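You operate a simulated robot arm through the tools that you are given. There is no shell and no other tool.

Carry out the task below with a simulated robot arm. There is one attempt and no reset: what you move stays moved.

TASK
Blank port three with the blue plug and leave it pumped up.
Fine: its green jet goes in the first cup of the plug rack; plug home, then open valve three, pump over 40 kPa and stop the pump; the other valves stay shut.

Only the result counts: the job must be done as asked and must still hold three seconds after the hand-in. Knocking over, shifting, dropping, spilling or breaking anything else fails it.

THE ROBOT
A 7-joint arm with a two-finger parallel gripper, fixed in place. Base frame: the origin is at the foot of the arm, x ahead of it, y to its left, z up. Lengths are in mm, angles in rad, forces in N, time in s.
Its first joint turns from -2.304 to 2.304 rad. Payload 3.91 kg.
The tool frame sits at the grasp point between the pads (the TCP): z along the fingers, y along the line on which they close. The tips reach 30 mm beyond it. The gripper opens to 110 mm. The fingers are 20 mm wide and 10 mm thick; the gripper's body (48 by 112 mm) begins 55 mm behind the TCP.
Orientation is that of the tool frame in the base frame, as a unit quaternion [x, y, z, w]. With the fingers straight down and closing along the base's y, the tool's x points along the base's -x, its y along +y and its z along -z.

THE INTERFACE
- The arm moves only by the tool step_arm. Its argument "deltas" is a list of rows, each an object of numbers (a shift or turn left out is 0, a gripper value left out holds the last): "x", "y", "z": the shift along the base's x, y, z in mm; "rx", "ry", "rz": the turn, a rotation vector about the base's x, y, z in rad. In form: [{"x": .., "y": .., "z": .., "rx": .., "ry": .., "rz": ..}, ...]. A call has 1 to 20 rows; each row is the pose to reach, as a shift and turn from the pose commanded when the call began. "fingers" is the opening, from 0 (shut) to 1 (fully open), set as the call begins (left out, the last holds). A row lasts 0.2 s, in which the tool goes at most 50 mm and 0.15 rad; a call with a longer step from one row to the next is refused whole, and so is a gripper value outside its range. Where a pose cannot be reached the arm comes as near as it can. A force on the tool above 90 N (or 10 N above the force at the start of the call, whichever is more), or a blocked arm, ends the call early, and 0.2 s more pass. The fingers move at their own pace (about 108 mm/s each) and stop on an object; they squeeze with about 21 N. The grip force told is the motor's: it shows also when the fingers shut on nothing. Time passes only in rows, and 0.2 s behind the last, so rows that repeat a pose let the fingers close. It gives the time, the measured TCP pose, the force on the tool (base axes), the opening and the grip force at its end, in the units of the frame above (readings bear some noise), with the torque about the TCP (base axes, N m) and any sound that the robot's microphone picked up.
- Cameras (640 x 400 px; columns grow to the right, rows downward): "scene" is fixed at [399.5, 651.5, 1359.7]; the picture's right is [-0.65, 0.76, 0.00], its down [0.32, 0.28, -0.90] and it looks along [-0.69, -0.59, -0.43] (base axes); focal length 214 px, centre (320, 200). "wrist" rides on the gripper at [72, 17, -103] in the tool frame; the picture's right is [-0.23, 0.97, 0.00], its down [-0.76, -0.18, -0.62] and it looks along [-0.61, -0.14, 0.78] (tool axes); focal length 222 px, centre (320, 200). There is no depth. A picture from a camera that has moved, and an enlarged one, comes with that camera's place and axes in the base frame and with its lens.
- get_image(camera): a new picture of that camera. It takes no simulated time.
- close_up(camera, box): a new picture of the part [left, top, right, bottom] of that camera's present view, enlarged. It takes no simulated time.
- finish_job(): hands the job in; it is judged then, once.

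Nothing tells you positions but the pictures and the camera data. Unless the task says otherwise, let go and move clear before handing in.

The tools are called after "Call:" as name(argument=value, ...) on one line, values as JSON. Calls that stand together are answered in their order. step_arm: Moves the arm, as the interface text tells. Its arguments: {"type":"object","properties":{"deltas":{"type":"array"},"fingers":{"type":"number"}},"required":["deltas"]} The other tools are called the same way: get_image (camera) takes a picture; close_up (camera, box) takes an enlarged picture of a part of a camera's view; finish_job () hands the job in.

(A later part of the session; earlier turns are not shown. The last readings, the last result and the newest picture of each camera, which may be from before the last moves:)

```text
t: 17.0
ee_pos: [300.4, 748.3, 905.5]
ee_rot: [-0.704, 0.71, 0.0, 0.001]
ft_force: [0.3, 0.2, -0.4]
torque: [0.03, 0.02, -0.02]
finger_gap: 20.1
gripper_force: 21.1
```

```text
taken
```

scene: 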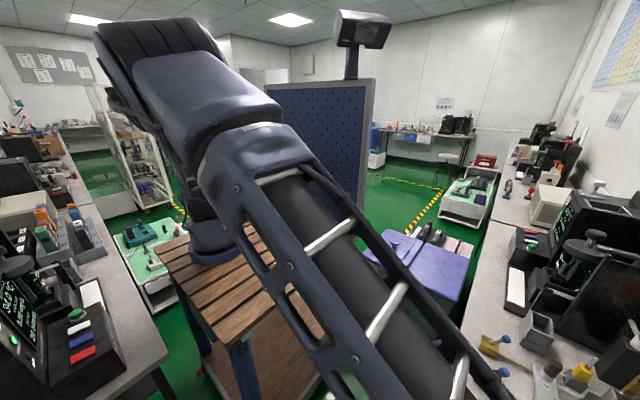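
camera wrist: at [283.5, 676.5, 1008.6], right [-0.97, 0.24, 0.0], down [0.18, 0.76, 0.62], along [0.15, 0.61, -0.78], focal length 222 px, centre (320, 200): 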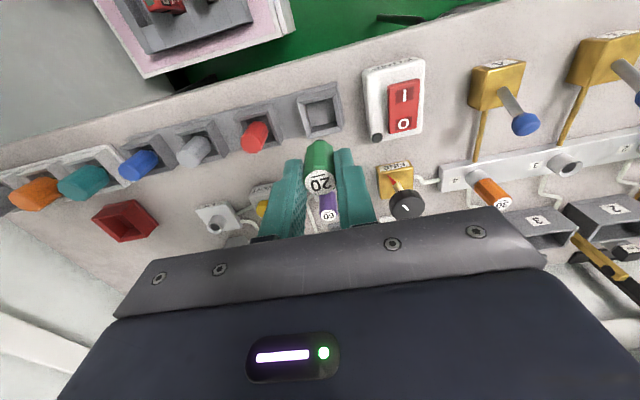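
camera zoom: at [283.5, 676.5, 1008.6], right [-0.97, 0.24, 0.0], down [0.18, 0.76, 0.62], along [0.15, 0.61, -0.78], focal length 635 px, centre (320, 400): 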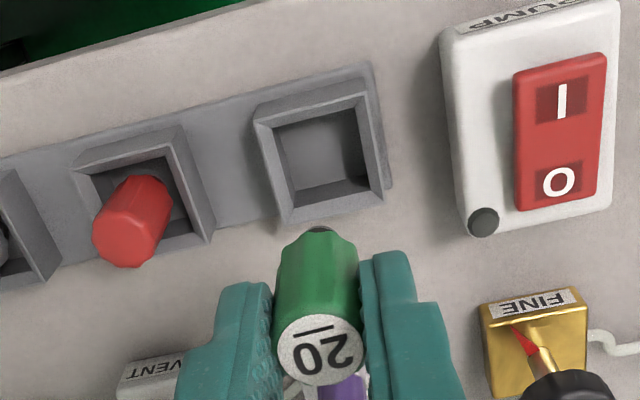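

The cup is directly below the jet. I'll lower it in, stopping with the fingertips above the rim.

Call:
step_arm(deltas=[{"y": 0.3, "z": -30}, {"y": 0.3, "z": -60}, {"y": 0.3, "z": -80}, {"y": 0.3, "z": -87}, {"y": 0.3, "z": -87}])

Call:
get_image(camera="wrist")

Call:
close_up(camera="wrist", box=[240, 90, 400, 210])

```text
t: 18.2
ee_pos: [299.6, 751.5, 817.2]
ee_rot: [-0.704, 0.71, 0.0, -0.001]
ft_force: [-0.2, -0.1, -0.5]
torque: [-0.04, -0.01, 0.01]
finger_gap: 19.9
gripper_force: 20.9
```

```text
taken
camera wrist: at [283.0, 678.3, 920.9], right [-0.97, 0.24, 0.0], down [0.18, 0.76, 0.62], along [0.15, 0.61, -0.78], focal length 222 px, centre (320, 200)
```

wrist: 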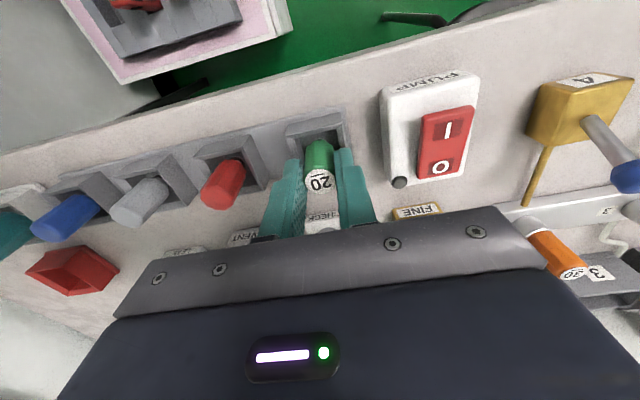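

```text
3.33 times, centred on (320, 150) of wrist
camera zoom: at [283.0, 678.3, 920.9], right [-0.97, 0.24, 0.0], down [0.18, 0.76, 0.62], along [0.15, 0.61, -0.78], focal length 740 px, centre (320, 367)
```

zoom: 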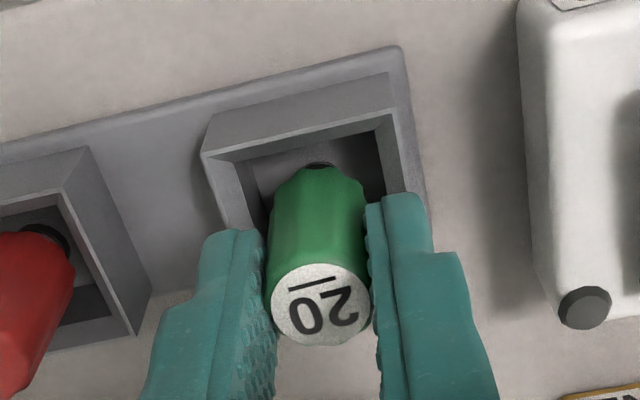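

It's well aligned. I'll go down another 9 mm in small steps, watching the force.

Call:
step_arm(deltas=[{"x": 0.5, "z": -3}, {"x": 0.5, "z": -6}, {"x": 0.5, "z": -9}, {"x": 0.5, "z": -9}])

Call:
close_up(camera="wrist", box=[240, 90, 400, 210])

```text
t: 19.2
ee_pos: [301.0, 751.7, 812.2]
ee_rot: [-0.704, 0.71, 0.001, 0.003]
ft_force: [2.1, 0.8, 42.8]
torque: [0.01, -0.36, -0.01]
finger_gap: 19.2
gripper_force: 20.1
```

```text
3.33 times, centred on (320, 150) of wrist
camera zoom: at [283.5, 679.0, 914.8], right [-0.97, 0.24, 0.0], down [0.18, 0.76, 0.63], along [0.15, 0.61, -0.78], focal length 740 px, centre (320, 367)
```

zoom: 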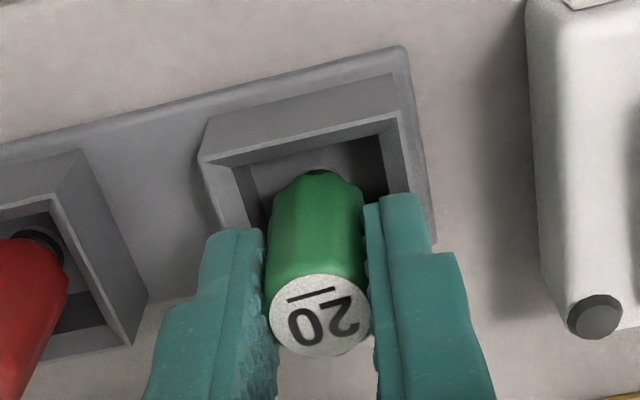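

The jet's foot is on the cup floor, with 43 N of contact force. I'll ease that off and then open the fingers a little.

Call:
step_arm(deltas=[{"z": 1.5}, {"z": 2.6}, {"z": 2.6}])

Call:
step_arm(deltas=[{"z": 0}, {"z": 0}, {"z": 0}], fingers=0.34)

Call:
close_up(camera="wrist", box=[240, 90, 400, 210])

```text
t: 20.0
ee_pos: [301.1, 749.7, 811.3]
ee_rot: [-0.704, 0.711, 0.0, -0.001]
ft_force: [2.9, 4.6, 31.4]
torque: [0.3, -0.35, 0.0]
finger_gap: 19.1
gripper_force: 21.1
```

```text
t: 20.8
ee_pos: [300.3, 750.0, 810.2]
ee_rot: [-0.704, 0.71, 0.0, 0.0]
ft_force: [0.4, -0.1, -1.2]
torque: [0.0, 0.0, 0.0]
finger_gap: 37.4
gripper_force: 0.0
```

```text
3.33 times, centred on (320, 150) of wrist
camera zoom: at [283.7, 678.5, 914.3], right [-0.97, 0.24, 0.0], down [0.18, 0.76, 0.62], along [0.15, 0.61, -0.78], focal length 740 px, centre (320, 367)
```

zoom: 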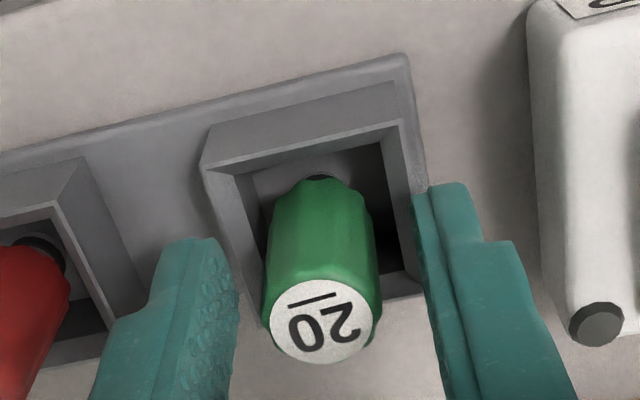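

The jet stands freely in cup 1. I'll lift straight up, check it, then move over the blue plug.

Call:
step_arm(deltas=[{"z": 10}, {"z": 30}, {"z": 70}, {"z": 110}, {"x": 40, "z": 110}, {"x": 80, "z": 110}, {"x": 120, "z": 110}, {"x": 160, "z": 110}, {"x": 200, "z": 110}, {"x": 210, "z": 110}, {"x": 210, "z": 110}])

Call:
get_image(camera="wrist")

Call:
close_up(camera="wrist", box=[280, 80, 360, 140])

Call:
close_up(camera="wrist", box=[360, 30, 560, 130])

```text
t: 23.2
ee_pos: [511.6, 750.6, 920.6]
ee_rot: [-0.704, 0.711, 0.0, -0.001]
ft_force: [-0.7, 0.3, 0.2]
torque: [-0.01, 0.0, 0.02]
finger_gap: 37.2
gripper_force: 0.1
```

```text
taken
camera wrist: at [494.2, 678.5, 1024.4], right [-0.97, 0.24, 0.0], down [0.18, 0.76, 0.62], along [0.15, 0.61, -0.78], focal length 222 px, centre (320, 200)
```

wrist: 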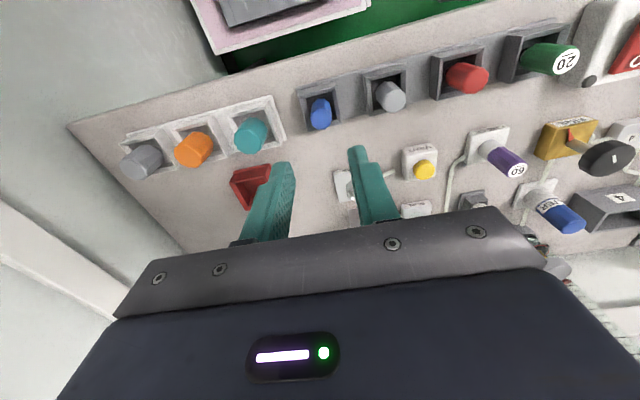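

```text
6.67 times, centred on (320, 110) of wrist
camera zoom: at [494.2, 678.5, 1024.4], right [-0.97, 0.24, 0.0], down [0.18, 0.76, 0.62], along [0.15, 0.61, -0.78], focal length 1481 px, centre (320, 800)
```

zoom: 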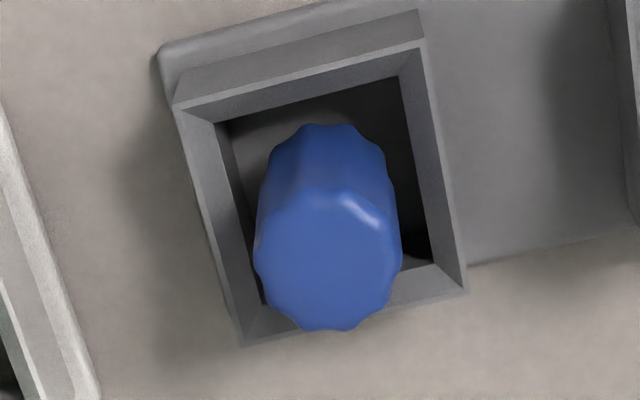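

```text
3.20 times, centred on (460, 80) of wrist
camera zoom: at [494.2, 678.5, 1024.4], right [-0.97, 0.24, 0.0], down [0.18, 0.76, 0.62], along [0.15, 0.61, -0.78], focal length 711 px, centre (-128, 584)
```

zoom: 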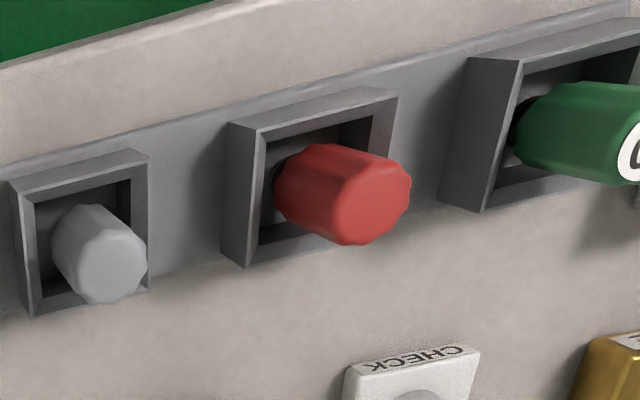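

The blue plug's top is at about z 802, nearly centred. I'll descend with the fingertips just above the cup rim and grip it.

Call:
step_arm(deltas=[{"x": -1.2, "y": 0.3, "z": -40}, {"x": -1.2, "y": 0.3, "z": -80}, {"x": -1.2, "y": 0.3, "z": -100}, {"x": -1.2, "y": 0.3, "z": -112}, {"x": -1.2, "y": 0.3, "z": -114.5}, {"x": -1.2, "y": 0.3, "z": -114.5}])

Call:
close_up(camera="wrist", box=[240, 100, 400, 220])

```text
t: 24.6
ee_pos: [510.2, 751.8, 807.9]
ee_rot: [-0.703, 0.711, 0.0, 0.001]
ft_force: [-0.2, -1.0, 9.8]
torque: [-0.09, 0.1, 0.16]
finger_gap: 37.6
gripper_force: 0.0
```

```text
3.33 times, centred on (320, 160) of wrist
camera zoom: at [492.8, 678.8, 911.1], right [-0.97, 0.24, 0.0], down [0.18, 0.76, 0.62], along [0.15, 0.61, -0.78], focal length 740 px, centre (320, 333)
```

zoom: 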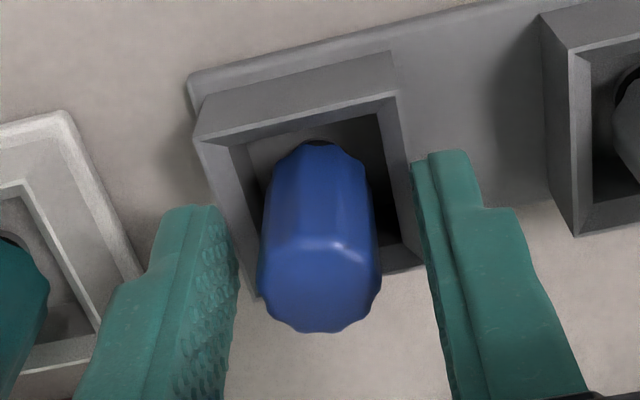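

The 9.8 N reading suggests a fingertip is touching the rim. I'll raise 3 mm and then close.

Call:
step_arm(deltas=[{"z": 2}, {"z": 3}, {"z": 3}])

Call:
step_arm(deltas=[{"z": 0}, {"z": 0}, {"z": 0}, {"z": 0}], fingers=0)

Call:
close_up(camera="wrist", box=[240, 100, 400, 220])

```text
t: 25.4
ee_pos: [511.1, 750.9, 810.9]
ee_rot: [-0.704, 0.71, 0.0, 0.0]
ft_force: [0.6, -0.5, -0.2]
torque: [-0.03, 0.0, 0.04]
finger_gap: 37.2
gripper_force: 0.1
```

```text
t: 26.4
ee_pos: [510.7, 751.5, 810.9]
ee_rot: [-0.704, 0.71, 0.0, 0.001]
ft_force: [0.3, -0.1, -0.9]
torque: [0.02, -0.03, -0.03]
finger_gap: 20.3
gripper_force: 21.0
```

```text
3.33 times, centred on (320, 160) of wrist
camera zoom: at [492.9, 678.6, 913.5], right [-0.97, 0.24, 0.0], down [0.18, 0.76, 0.62], along [0.15, 0.61, -0.78], focal length 740 px, centre (320, 333)
```

zoom: 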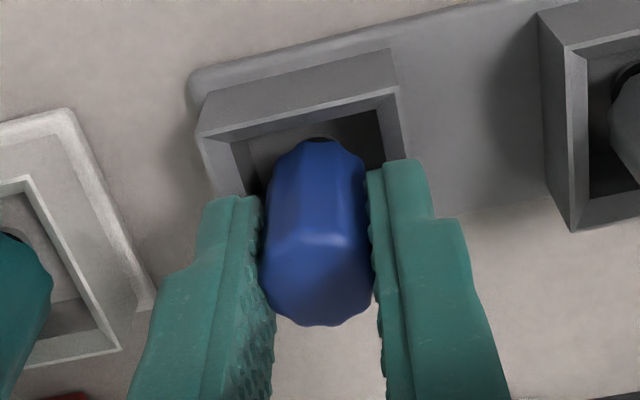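

The blue plug is gripped. I'll lift it and check how it sits in the fingers.

Call:
step_arm(deltas=[{"z": 5}, {"z": 15}, {"z": 40}, {"z": 80}, {"z": 120}, {"z": 150}, {"z": 150}])

Call:
get_image(camera="wrist")

Call:
close_up(camera="wrist", box=[270, 110, 370, 210])

Call:
close_up(camera="wrist", box=[400, 30, 520, 110])

```text
t: 28.0
ee_pos: [510.1, 751.6, 960.0]
ee_rot: [-0.704, 0.71, -0.001, 0.0]
ft_force: [-0.5, 0.0, -1.7]
torque: [0.0, -0.03, 0.0]
finger_gap: 19.9
gripper_force: 20.7
```

```text
taken
camera wrist: at [493.0, 679.6, 1063.0], right [-0.97, 0.24, 0.0], down [0.18, 0.76, 0.62], along [0.15, 0.61, -0.78], focal length 222 px, centre (320, 200)
```

wrist: 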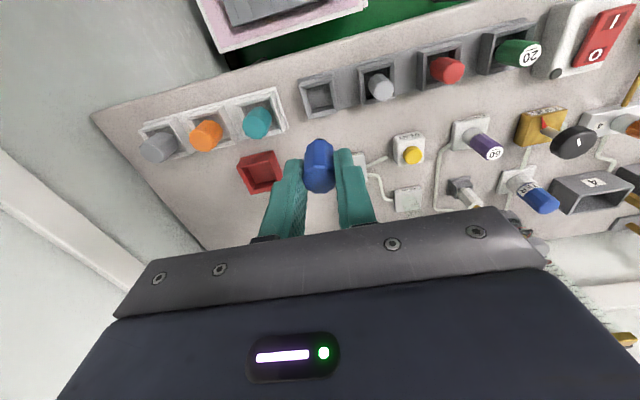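

```text
4.00 times, centred on (320, 160) of wrist
camera zoom: at [493.0, 679.6, 1063.0], right [-0.97, 0.24, 0.0], down [0.18, 0.76, 0.62], along [0.15, 0.61, -0.78], focal length 888 px, centre (320, 360)
```

zoom: 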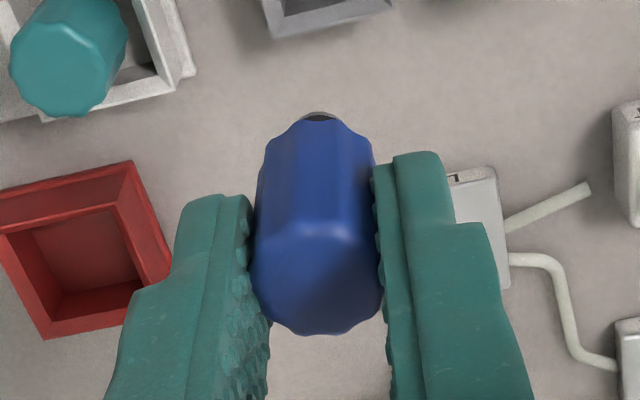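

```text
5.00 times, centred on (460, 70) of wrist
camera zoom: at [493.0, 679.6, 1063.0], right [-0.97, 0.24, 0.0], down [0.18, 0.76, 0.62], along [0.15, 0.61, -0.78], focal length 1111 px, centre (-380, 850)
```

zoom: 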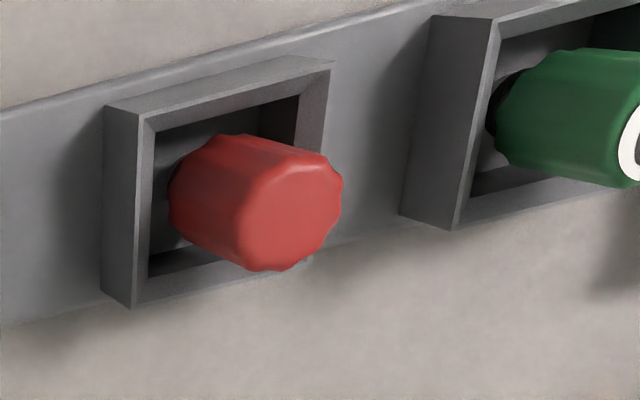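

The plug hangs straight in the fingers. I'm carrying it to hover above port 3.

Call:
step_arm(deltas=[{"x": -43.6, "y": 11.3}, {"x": -87.3, "y": 22.6}, {"x": -130.9, "y": 33.9}, {"x": -174.5, "y": 45.2}, {"x": -218.1, "y": 56.5}, {"x": -261.8, "y": 67.9}, {"x": -305.4, "y": 79.2}, {"x": -349, "y": 90.5}, {"x": -392.6, "y": 101.8}, {"x": -436.3, "y": 113.1}, {"x": -479.9, "y": 124.4}, {"x": -479.9, "y": 124.4, "z": -35}, {"x": -479.9, "y": 124.4, "z": -70}, {"x": -479.9, "y": 124.4, "z": -70}, {"x": -479.9, "y": 124.4, "z": -70}])

Call:
get_image(camera="wrist")

Call:
close_up(camera="wrist", box=[270, 100, 370, 200])

```text
t: 31.2
ee_pos: [29.4, 874.5, 890.7]
ee_rot: [-0.704, 0.71, 0.0, 0.001]
ft_force: [-0.5, 0.3, 0.2]
torque: [0.01, -0.01, 0.02]
finger_gap: 19.7
gripper_force: 21.3
```

```text
taken
camera wrist: at [12.6, 803.1, 992.8], right [-0.97, 0.24, 0.0], down [0.18, 0.76, 0.62], along [0.15, 0.61, -0.78], focal length 222 px, centre (320, 200)
```

wrist: 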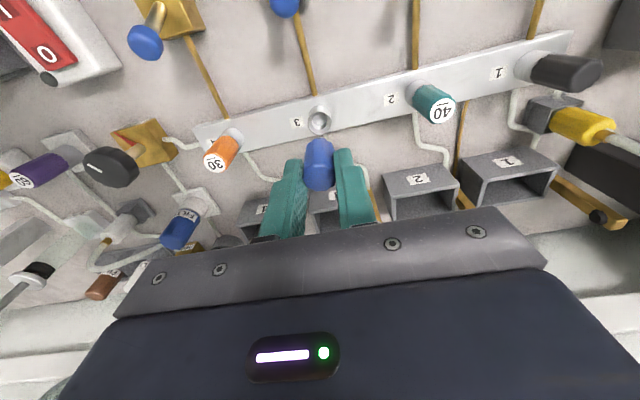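

```text
4.00 times, centred on (320, 150) of wrist
camera zoom: at [12.6, 803.1, 992.8], right [-0.97, 0.24, 0.0], down [0.18, 0.76, 0.62], along [0.15, 0.61, -0.78], focal length 888 px, centre (320, 400)
```

zoom: 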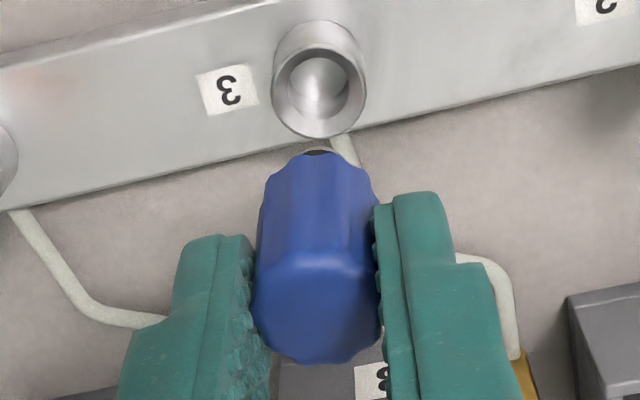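

The port rim lines up with the plug. I'll lower to just above the port and check again.

Call:
step_arm(deltas=[{"x": -0.4, "z": -15}, {"x": -0.4, "z": -28}, {"x": -0.4, "z": -28}, {"x": -0.4, "z": -28}])

Call:
close_up(camera="wrist", box=[270, 100, 370, 200])

```text
t: 32.2
ee_pos: [29.8, 875.7, 862.5]
ee_rot: [-0.705, 0.71, 0.0, 0.0]
ft_force: [-0.2, 0.2, -0.5]
torque: [-0.02, -0.02, 0.01]
finger_gap: 19.7
gripper_force: 21.0
```

```text
4.00 times, centred on (320, 150) of wrist
camera zoom: at [12.5, 803.1, 965.5], right [-0.97, 0.24, 0.0], down [0.18, 0.76, 0.62], along [0.15, 0.61, -0.78], focal length 888 px, centre (320, 400)
```

zoom: 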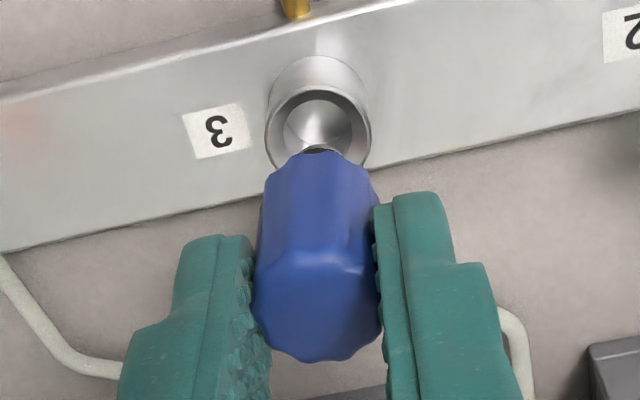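

Still centred. I'll push down in small steps.

Call:
step_arm(deltas=[{"z": -5}, {"z": -10}, {"z": -15}, {"z": -18}])

Call:
close_up(camera="wrist", box=[270, 100, 370, 200])

```text
t: 33.2
ee_pos: [29.6, 873.6, 842.2]
ee_rot: [-0.704, 0.71, 0.0, 0.0]
ft_force: [-0.3, 0.2, -0.1]
torque: [0.0, -0.02, -0.02]
finger_gap: 19.9
gripper_force: 21.2
```

```text
4.00 times, centred on (320, 150) of wrist
camera zoom: at [12.3, 802.8, 947.3], right [-0.97, 0.24, 0.0], down [0.18, 0.76, 0.62], along [0.15, 0.61, -0.78], focal length 888 px, centre (320, 400)
```

zoom: 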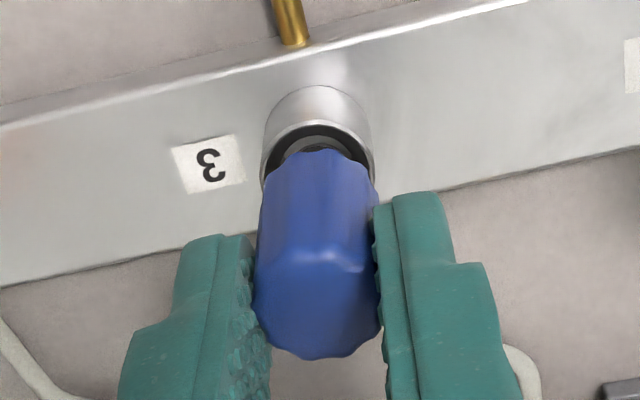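

Call:
step_arm(deltas=[{"z": -3}, {"z": -6}, {"z": -8}, {"z": -8}])

Call:
close_up(camera="wrist", box=[270, 100, 370, 200])

```text
t: 34.2
ee_pos: [29.3, 874.9, 835.6]
ee_rot: [-0.704, 0.71, 0.0, 0.0]
ft_force: [0.9, -2.3, 4.2]
torque: [-0.1, 0.06, -0.05]
finger_gap: 19.3
gripper_force: 21.0
```

```text
4.00 times, centred on (320, 150) of wrist
camera zoom: at [12.3, 803.1, 939.5], right [-0.97, 0.24, 0.0], down [0.18, 0.76, 0.62], along [0.15, 0.61, -0.78], focal length 888 px, centre (320, 400)
```

zoom: 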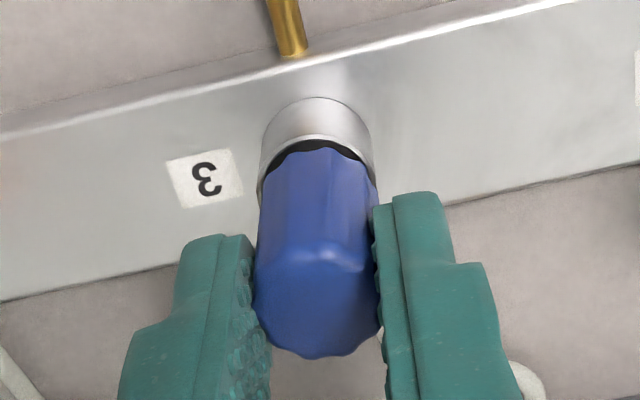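

The plug is entering with light force. I'll continue until it's home.

Call:
step_arm(deltas=[{"z": -2}, {"z": -4}, {"z": -6}, {"z": -6}])

Call:
close_up(camera="wrist", box=[270, 100, 370, 200])

```text
t: 35.2
ee_pos: [30.1, 874.6, 831.4]
ee_rot: [-0.704, 0.71, 0.001, 0.0]
ft_force: [0.7, -3.8, 12.5]
torque: [-0.19, -0.01, 0.0]
finger_gap: 20.0
gripper_force: 21.3
```

```text
4.00 times, centred on (320, 150) of wrist
camera zoom: at [12.3, 803.2, 934.2], right [-0.97, 0.24, 0.0], down [0.18, 0.76, 0.62], along [0.15, 0.61, -0.78], focal length 888 px, centre (320, 400)
```

zoom: 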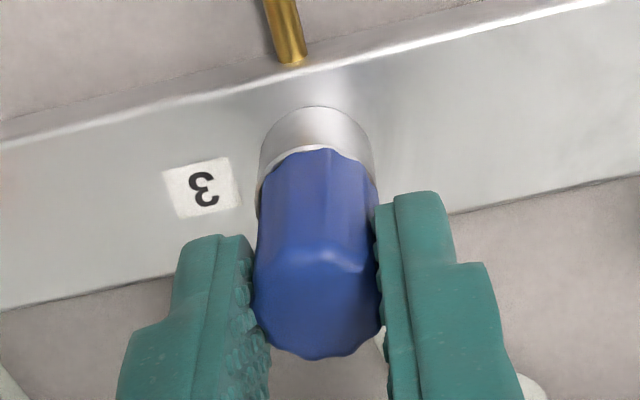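

Call:
step_arm(deltas=[{"z": -1.5}, {"z": -3}, {"z": -4.5}, {"z": -4.5}])

Call:
close_up(camera="wrist", box=[270, 100, 370, 200])

```text
t: 36.2
ee_pos: [29.5, 874.4, 826.4]
ee_rot: [-0.704, 0.71, 0.001, 0.001]
ft_force: [1.8, 2.1, 16.4]
torque: [0.09, -0.02, -0.06]
finger_gap: 19.9
gripper_force: 21.0
```

```text
4.00 times, centred on (320, 150) of wrist
camera zoom: at [12.3, 803.3, 929.2], right [-0.97, 0.24, 0.0], down [0.18, 0.76, 0.62], along [0.15, 0.61, -0.78], focal length 888 px, centre (320, 400)
```

zoom: 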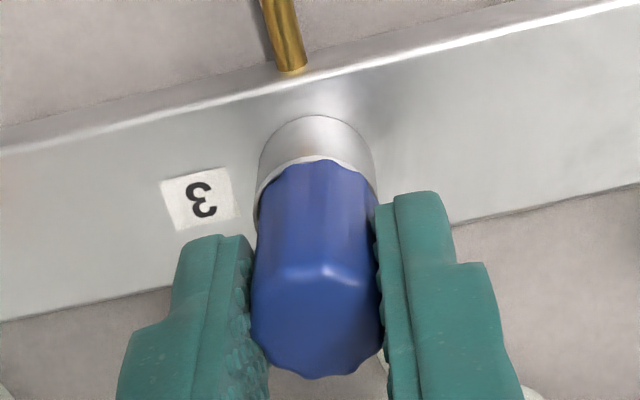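

The plug has stopped and the fingers slid about 4 mm, so it looks home. To be sure, I'll let go, rise, close the fingers and press down on its top.

Call:
step_arm(deltas=[{"z": 1}, {"z": 1}, {"z": 1}], fingers=0.36)

Call:
step_arm(deltas=[{"z": 10}, {"z": 25}, {"z": 42}, {"z": 42}])

Call:
step_arm(deltas=[{"z": 0}, {"z": 0}, {"z": 0}], fingers=0)

Call:
close_up(camera="wrist", box=[250, 90, 390, 200])

```text
t: 37.0
ee_pos: [29.3, 874.7, 826.2]
ee_rot: [-0.704, 0.71, -0.001, 0.0]
ft_force: [-0.4, -0.3, 0.2]
torque: [0.0, 0.0, 0.02]
finger_gap: 39.7
gripper_force: 0.2
```

```text
t: 38.0
ee_pos: [28.3, 874.3, 869.1]
ee_rot: [-0.704, 0.71, -0.001, 0.0]
ft_force: [0.1, 0.6, 0.3]
torque: [0.02, -0.04, -0.02]
finger_gap: 39.7
gripper_force: 0.0
```

```text
t: 38.8
ee_pos: [28.9, 874.6, 868.3]
ee_rot: [-0.704, 0.71, 0.0, 0.0]
ft_force: [0.0, 0.7, -0.2]
torque: [0.01, -0.02, 0.01]
finger_gap: 0.2
gripper_force: 21.2
```

```text
3.64 times, centred on (320, 145) of wrist
camera zoom: at [11.7, 802.8, 971.5], right [-0.97, 0.24, 0.0], down [0.18, 0.76, 0.62], along [0.15, 0.61, -0.78], focal length 808 px, centre (320, 400)
```

zoom: 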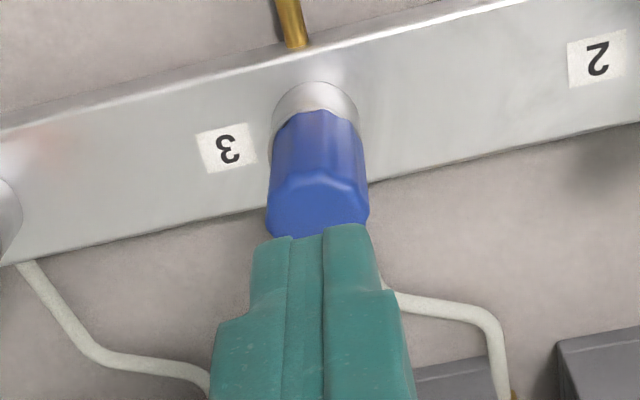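

Call:
step_arm(deltas=[{"z": -6}, {"z": -10}, {"z": -13}, {"z": -16}])

```text
t: 39.8
ee_pos: [29.5, 875.2, 852.3]
ee_rot: [-0.704, 0.71, 0.0, 0.0]
ft_force: [-0.3, 0.6, 0.0]
torque: [0.01, 0.02, 0.01]
finger_gap: 0.0
gripper_force: 21.2
```

Call:
step_arm(deltas=[{"z": -1}, {"z": -2}, {"z": -3}, {"z": -4}])

Call:
close_up(camera="wrist", box=[250, 90, 390, 200])

```text
t: 40.8
ee_pos: [28.7, 875.2, 850.5]
ee_rot: [-0.704, 0.71, 0.001, 0.0]
ft_force: [0.3, -2.3, 8.1]
torque: [-0.08, -0.05, 0.0]
finger_gap: 0.0
gripper_force: 20.5
```

```text
3.64 times, centred on (320, 145) of wrist
camera zoom: at [12.4, 803.2, 952.9], right [-0.97, 0.24, 0.0], down [0.18, 0.76, 0.62], along [0.15, 0.61, -0.78], focal length 808 px, centre (320, 400)
```

zoom: 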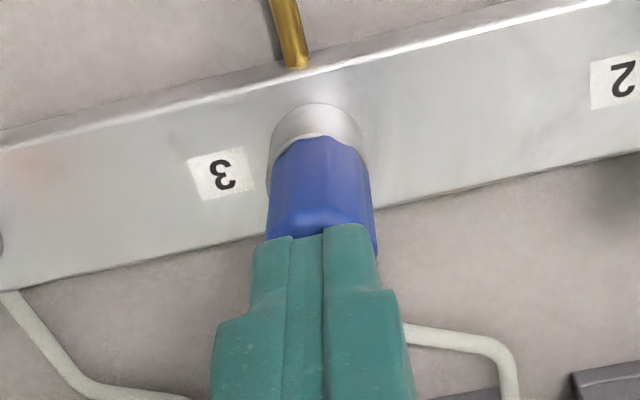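

Contact is at a TCP height of about 850.5, so the plug's top is near z 820. I'll press a bit more firmly.

Call:
step_arm(deltas=[{"z": -1}, {"z": -2}, {"z": -3}, {"z": -3}])

Call:
close_up(camera="wrist", box=[250, 90, 390, 200])

```text
t: 41.8
ee_pos: [29.5, 874.7, 849.8]
ee_rot: [-0.704, 0.71, 0.002, 0.001]
ft_force: [1.6, -2.8, 46.9]
torque: [-0.19, -0.05, 0.01]
finger_gap: 0.0
gripper_force: 20.9
```

```text
3.64 times, centred on (320, 145) of wrist
camera zoom: at [12.4, 802.9, 952.1], right [-0.97, 0.24, 0.0], down [0.18, 0.76, 0.63], along [0.15, 0.61, -0.78], focal length 808 px, centre (320, 400)
```

zoom: 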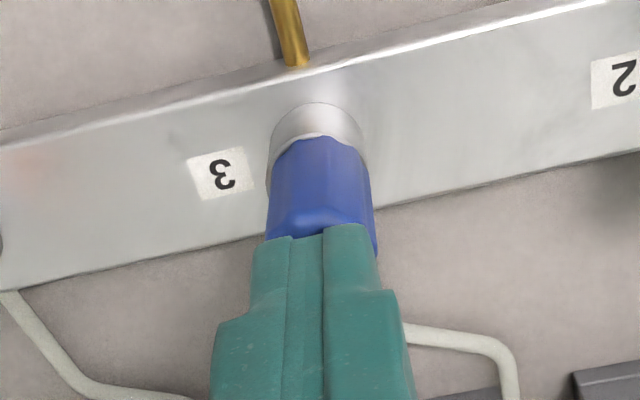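

It holds at 47 N with no further travel, so the plug is home. I'll retreat upward and look at valve 3.

Call:
step_arm(deltas=[{"z": 20}, {"z": 60}, {"z": 100}, {"z": 150}, {"y": -40, "z": 165}, {"y": -80, "z": 165}, {"y": -120, "z": 165}, {"y": -150, "z": 165}, {"y": -150, "z": 165}])

Call:
get_image(camera="wrist")

Call:
close_up(camera="wrist", box=[250, 70, 390, 160])

Call:
get_image(camera="scene")

```text
t: 43.8
ee_pos: [30.9, 723.7, 1010.9]
ee_rot: [-0.704, 0.71, 0.0, 0.0]
ft_force: [0.7, 0.0, 0.0]
torque: [0.02, 0.02, 0.0]
finger_gap: 0.1
gripper_force: 20.9
```

```text
taken
camera wrist: at [13.0, 653.2, 1113.5], right [-0.97, 0.24, 0.0], down [0.18, 0.76, 0.62], along [0.15, 0.61, -0.78], focal length 222 px, centre (320, 200)
```

wrist: 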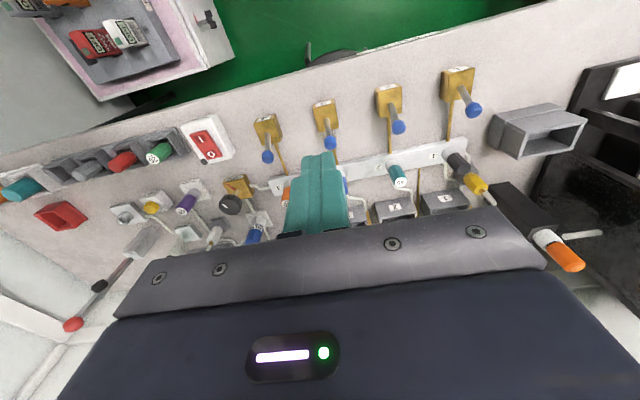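

```text
4.44 times, centred on (320, 115) of wrist
camera zoom: at [13.0, 653.2, 1113.5], right [-0.97, 0.24, 0.0], down [0.18, 0.76, 0.62], along [0.15, 0.61, -0.78], focal length 987 px, centre (320, 578)
```

zoom: 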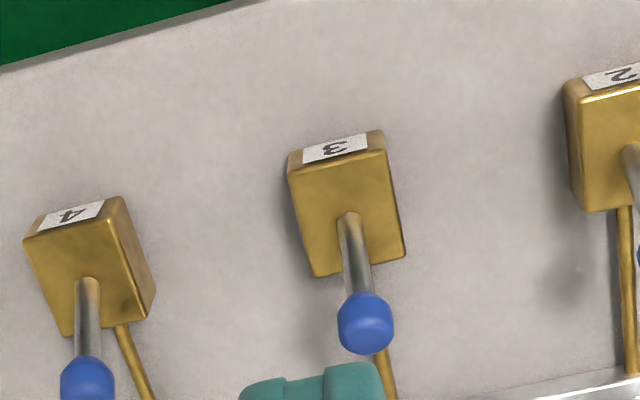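

```text
taken
```

scene: 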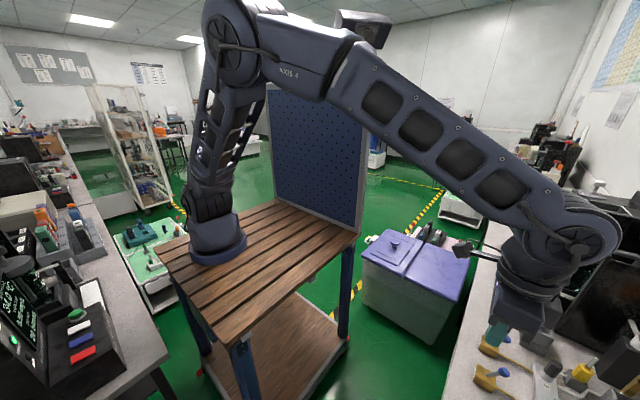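

Valve 3's lever leans toward +y: its base is at about (31, 769) and the knob at about (31, 788, 812). It looks like a toggle that flips toward -y, so I'll come down on its +y side with closed fingers.

Call:
step_arm(deltas=[{"x": 0.5, "y": 40}, {"x": 0.5, "y": 80}, {"x": 0.5, "y": 95, "z": -30}, {"x": 0.5, "y": 95, "z": -70}, {"x": 0.5, "y": 95, "z": -110}, {"x": 0.5, "y": 95, "z": -140}, {"x": 0.5, "y": 95, "z": -160}, {"x": 0.5, "y": 95, "z": -160}], fingers=0)

Call:
get_image(camera="wrist")

Call:
close_up(camera="wrist", box=[240, 0, 400, 180])

Call:
get_image(camera="scene")

```text
t: 45.6
ee_pos: [30.1, 820.6, 850.5]
ee_rot: [-0.704, 0.71, 0.0, 0.0]
ft_force: [0.1, 0.2, -0.6]
torque: [-0.01, 0.01, -0.02]
finger_gap: 0.0
gripper_force: 21.0
```

```text
taken
camera wrist: at [12.5, 747.6, 953.6], right [-0.97, 0.24, 0.0], down [0.18, 0.76, 0.62], along [0.15, 0.61, -0.78], focal length 222 px, centre (320, 200)
```

wrist: 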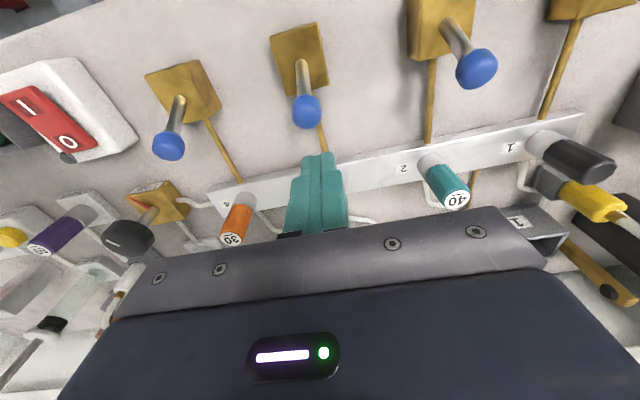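

```text
2.22 times, centred on (320, 90) of wrist
camera zoom: at [12.5, 747.6, 953.6], right [-0.97, 0.24, 0.0], down [0.18, 0.76, 0.62], along [0.15, 0.61, -0.78], focal length 494 px, centre (320, 444)
```

zoom: 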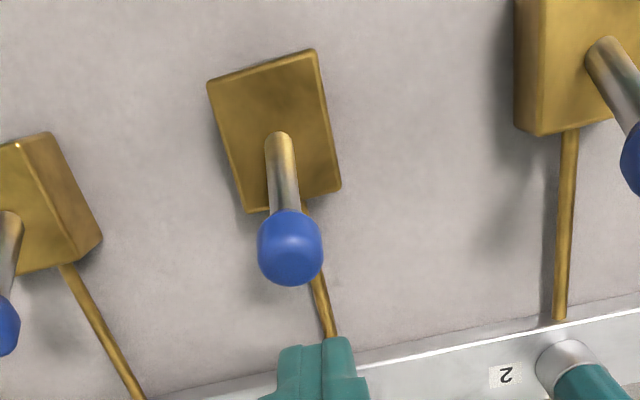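

```text
taken
```

scene: 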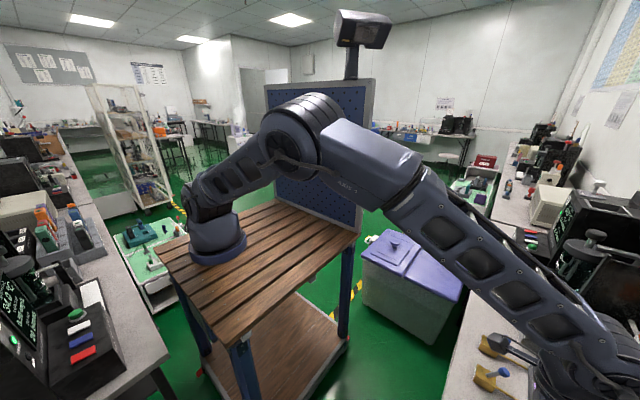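

The knob is at (30.6, 787.5, 812), directly in front of the fingertips. I'll lower to knob height and begin pushing toward -y.

Call:
step_arm(deltas=[{"z": -10}, {"z": -18}, {"z": -18, "y": -5}, {"z": -18, "y": -10}, {"z": -18, "y": -15}, {"z": -18, "y": -20}])

Call:
close_up(camera="wrist", box=[240, 0, 400, 180])

```text
t: 47.0
ee_pos: [31.0, 800.1, 833.3]
ee_rot: [-0.704, 0.71, 0.0, -0.001]
ft_force: [0.3, 1.6, 0.3]
torque: [0.01, 0.01, 0.03]
finger_gap: 0.0
gripper_force: 21.2
```

```text
2.22 times, centred on (320, 90) of wrist
camera zoom: at [12.8, 727.9, 935.8], right [-0.97, 0.24, 0.0], down [0.18, 0.76, 0.62], along [0.15, 0.61, -0.78], focal length 494 px, centre (320, 444)
```

zoom: 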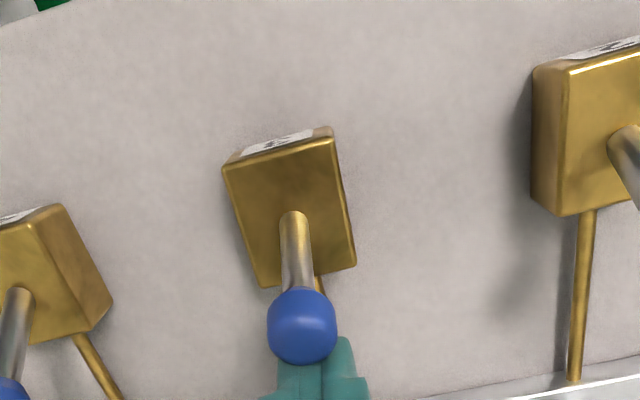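

Call:
step_arm(deltas=[{"y": -3}, {"y": -6}, {"y": -9}, {"y": -12}])

Call:
close_up(camera="wrist", box=[240, 0, 400, 180])

```text
t: 48.0
ee_pos: [29.5, 788.6, 832.3]
ee_rot: [-0.703, 0.711, 0.0, 0.0]
ft_force: [0.1, 0.4, -0.7]
torque: [0.04, -0.01, 0.0]
finger_gap: 0.2
gripper_force: 21.2
```

```text
2.22 times, centred on (320, 90) of wrist
camera zoom: at [12.9, 716.2, 936.0], right [-0.97, 0.24, 0.0], down [0.18, 0.76, 0.62], along [0.15, 0.61, -0.78], focal length 494 px, centre (320, 444)
```

zoom: 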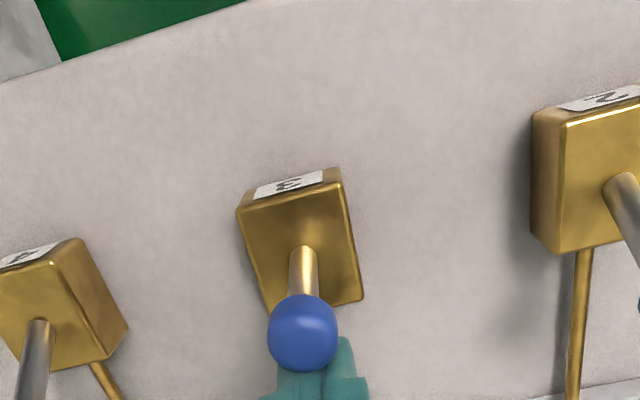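

The lever is moving freely, tilting over toward -y. I'll keep pushing.

Call:
step_arm(deltas=[{"y": -3}, {"y": -6}, {"y": -9}, {"y": -12}])

Call:
close_up(camera="wrist", box=[240, 0, 400, 180])

```text
t: 49.0
ee_pos: [29.8, 776.2, 831.9]
ee_rot: [-0.704, 0.71, 0.0, 0.0]
ft_force: [0.2, 0.6, -0.1]
torque: [0.01, 0.0, 0.01]
finger_gap: 0.0
gripper_force: 21.1
```

```text
2.22 times, centred on (320, 90) of wrist
camera zoom: at [12.7, 704.2, 935.8], right [-0.97, 0.24, 0.0], down [0.18, 0.76, 0.62], along [0.15, 0.61, -0.78], focal length 494 px, centre (320, 444)
```

zoom: 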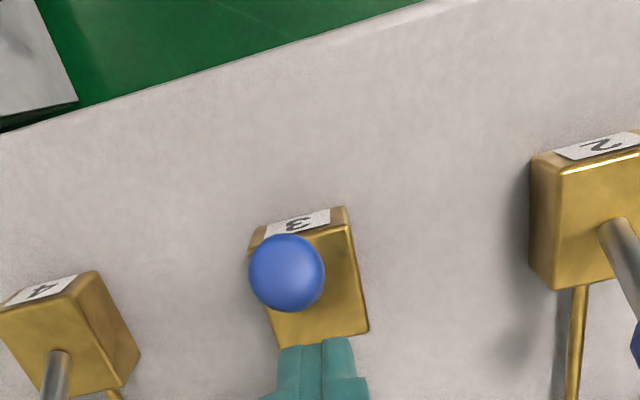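

The lever snapped over to the -y side, with the knob now at y≈745. I'll nudge it to confirm it's against its stop.

Call:
step_arm(deltas=[{"y": -4}, {"y": -8}, {"y": -11}, {"y": -13}])

Call:
close_up(camera="wrist", box=[240, 0, 400, 180])

```text
t: 50.0
ee_pos: [30.8, 764.9, 833.5]
ee_rot: [-0.704, 0.71, 0.001, 0.001]
ft_force: [0.5, 12.4, 2.6]
torque: [0.37, 0.05, 0.0]
finger_gap: 0.1
gripper_force: 21.0
```

```text
2.22 times, centred on (320, 90) of wrist
camera zoom: at [13.0, 691.8, 936.6], right [-0.97, 0.24, 0.0], down [0.18, 0.76, 0.63], along [0.15, 0.61, -0.78], focal length 494 px, centre (320, 444)
```

zoom: 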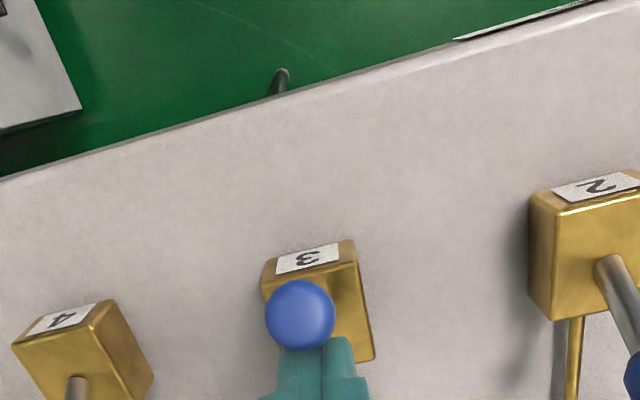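

Valve 3 is hard against its open stop, with 12 N of resistance. I'll back off, rise, and go above the pump switch with a slight yaw so the gauge is in view from there.

Call:
step_arm(deltas=[{"y": 12}, {"y": 14, "z": 30}, {"y": 14, "z": 70}, {"y": 14, "z": 110}, {"y": 10, "z": 150}, {"x": 30, "y": 5, "z": 180, "rz": -0.05}, {"x": 70, "y": 0, "z": 200, "rz": -0.1}, {"x": 110, "y": -8, "z": 217, "rz": -0.15}, {"x": 150, "y": -16, "z": 217, "rz": -0.2}, {"x": 192, "y": -22, "z": 217, "rz": -0.3}, {"x": 192, "y": -22, "z": 217, "rz": -0.3}])

Call:
get_image(camera="wrist")

Call:
close_up(camera="wrist", box=[540, 190, 640, 300])

Call:
close_up(camera="wrist", box=[240, 50, 440, 180])

```text
t: 52.4
ee_pos: [222.3, 738.8, 1049.4]
ee_rot: [-0.59, 0.807, 0.0, 0.0]
ft_force: [-0.4, -0.3, 0.1]
torque: [-0.01, 0.04, -0.02]
finger_gap: 0.1
gripper_force: 20.6
```

```text
taken
camera wrist: at [184.2, 676.5, 1153.0], right [-0.86, 0.51, 0.0], down [0.4, 0.67, 0.62], along [0.32, 0.54, -0.78], focal length 222 px, centre (320, 200)
```

wrist: 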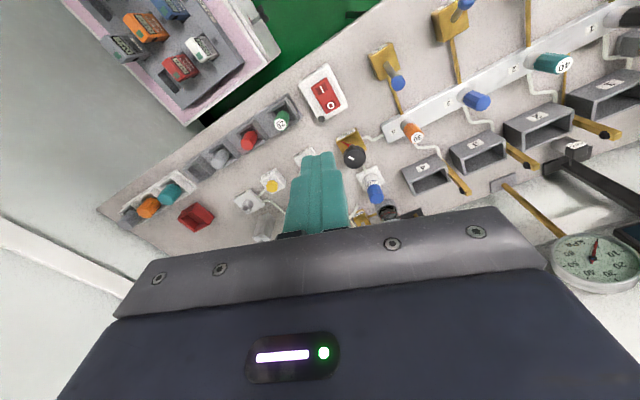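

```text
3.64 times, centred on (590, 245) of wrist
camera zoom: at [184.2, 676.5, 1153.0], right [-0.86, 0.51, 0.0], down [0.4, 0.67, 0.62], along [0.32, 0.54, -0.78], focal length 808 px, centre (-662, 36)
```

zoom: 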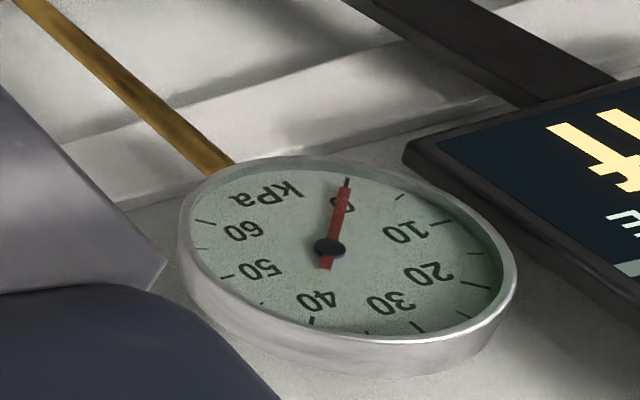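

```text
3.08 times, centred on (340, 115) of wrist
camera zoom: at [184.2, 676.5, 1153.0], right [-0.86, 0.51, 0.0], down [0.4, 0.67, 0.62], along [0.32, 0.54, -0.78], focal length 684 px, centre (258, 462)
```

zoom: 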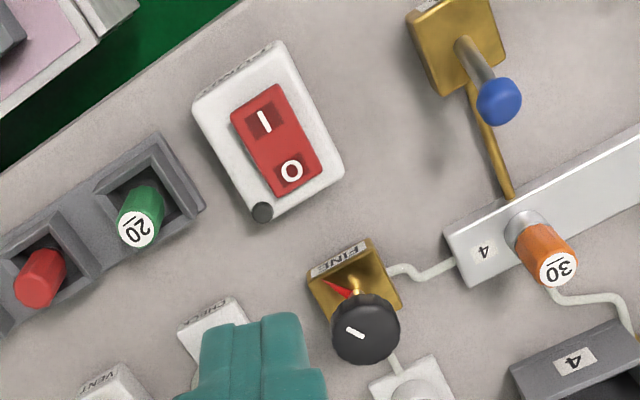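

The gauge reads 0 and is visible from here. The pump switch is below the fingers, with O pressed and I raised. I'll descend above the I end.

Call:
step_arm(deltas=[{"y": 1, "z": -45}, {"y": 1, "z": -90}, {"y": 1, "z": -135}, {"y": 1, "z": -175}, {"y": 1, "z": -205}, {"y": 1, "z": -215}, {"y": 1, "z": -215}])

Call:
get_image(camera="wrist")

Call:
close_up(camera="wrist", box=[240, 80, 400, 220])

```text
t: 54.0
ee_pos: [223.0, 741.6, 836.1]
ee_rot: [-0.59, 0.808, 0.0, 0.0]
ft_force: [-0.7, -0.1, -0.6]
torque: [-0.01, 0.0, -0.03]
finger_gap: 0.0
gripper_force: 21.2
```

```text
taken
camera wrist: at [185.0, 677.8, 938.0], right [-0.86, 0.51, 0.0], down [0.4, 0.67, 0.62], along [0.32, 0.54, -0.78], focal length 222 px, centre (320, 200)
```

wrist: 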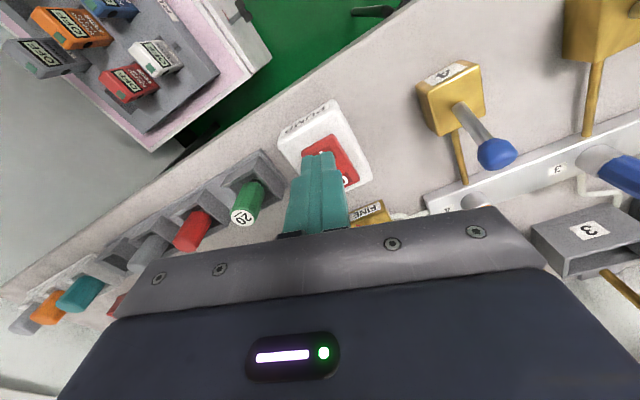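

```text
2.86 times, centred on (320, 150) of wrist
camera zoom: at [185.0, 677.8, 938.0], right [-0.86, 0.51, 0.0], down [0.4, 0.67, 0.62], along [0.32, 0.54, -0.78], focal length 635 px, centre (320, 343)
```

zoom: 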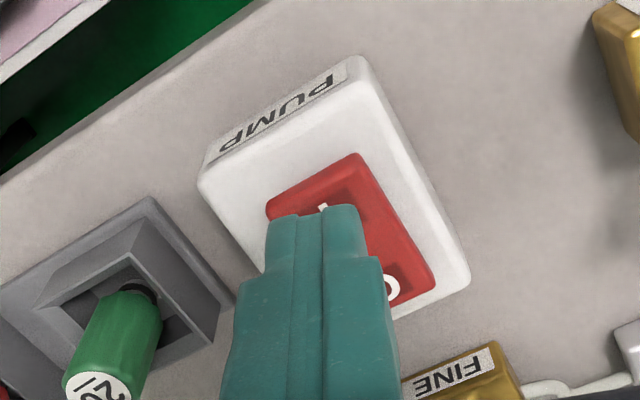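

The landing spot coincides with the "I". I'll press it down gently.

Call:
step_arm(deltas=[{"y": 1.5, "z": -6}, {"y": 1.5, "z": -11}, {"y": 1.5, "z": -14}, {"y": 1.5, "z": -16}])

Call:
close_up(camera="wrist", box=[240, 80, 400, 220])

```text
t: 55.0
ee_pos: [221.0, 742.0, 819.8]
ee_rot: [-0.59, 0.807, 0.001, 0.001]
ft_force: [-0.6, -19.6, 25.1]
torque: [-0.3, 0.09, 0.04]
finger_gap: 0.0
gripper_force: 21.5
```

```text
2.86 times, centred on (320, 150) of wrist
camera zoom: at [184.2, 679.2, 923.6], right [-0.86, 0.51, 0.0], down [0.4, 0.67, 0.62], along [0.32, 0.54, -0.78], focal length 635 px, centre (320, 343)
```

zoom: 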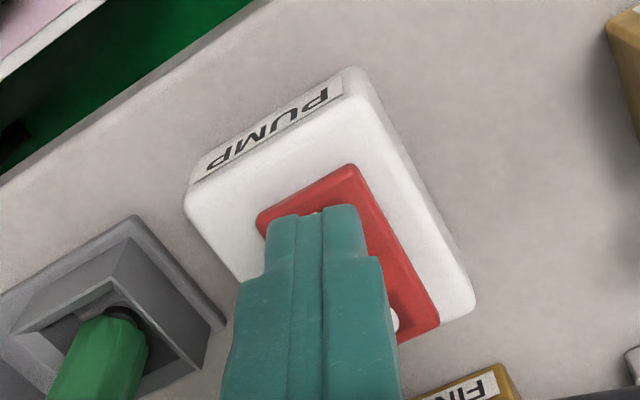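

I think it has toggled over. I'll lift to check the switch and read the gauge.

Call:
step_arm(deltas=[{"z": 45}, {"z": 94}, {"z": 143}, {"z": 192}, {"z": 231}])

Call:
close_up(camera="wrist", box=[540, 190, 640, 300])

Call:
close_up(camera="wrist", box=[280, 50, 380, 130])

```text
t: 56.2
ee_pos: [221.1, 744.9, 1049.5]
ee_rot: [-0.59, 0.808, -0.001, 0.0]
ft_force: [-0.2, 0.4, -0.6]
torque: [0.03, -0.01, -0.02]
finger_gap: 0.0
gripper_force: 20.7
```

```text
3.64 times, centred on (590, 245) of wrist
camera zoom: at [184.1, 681.5, 1151.8], right [-0.86, 0.51, 0.0], down [0.4, 0.67, 0.62], along [0.32, 0.53, -0.78], focal length 808 px, centre (-662, 36)
```

zoom: 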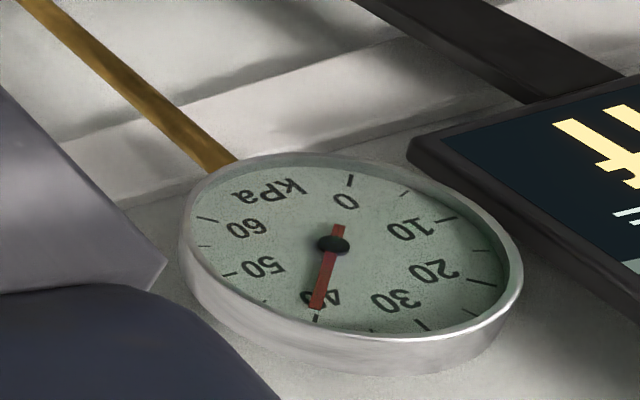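

```text
5.00 times, centred on (330, 90) of wrist
camera zoom: at [184.1, 681.5, 1151.8], right [-0.86, 0.51, 0.0], down [0.4, 0.67, 0.62], along [0.32, 0.53, -0.78], focal length 1111 px, centre (270, 750)
```

zoom: 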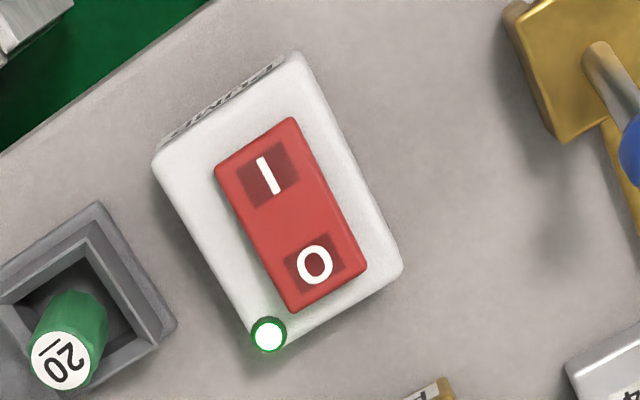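

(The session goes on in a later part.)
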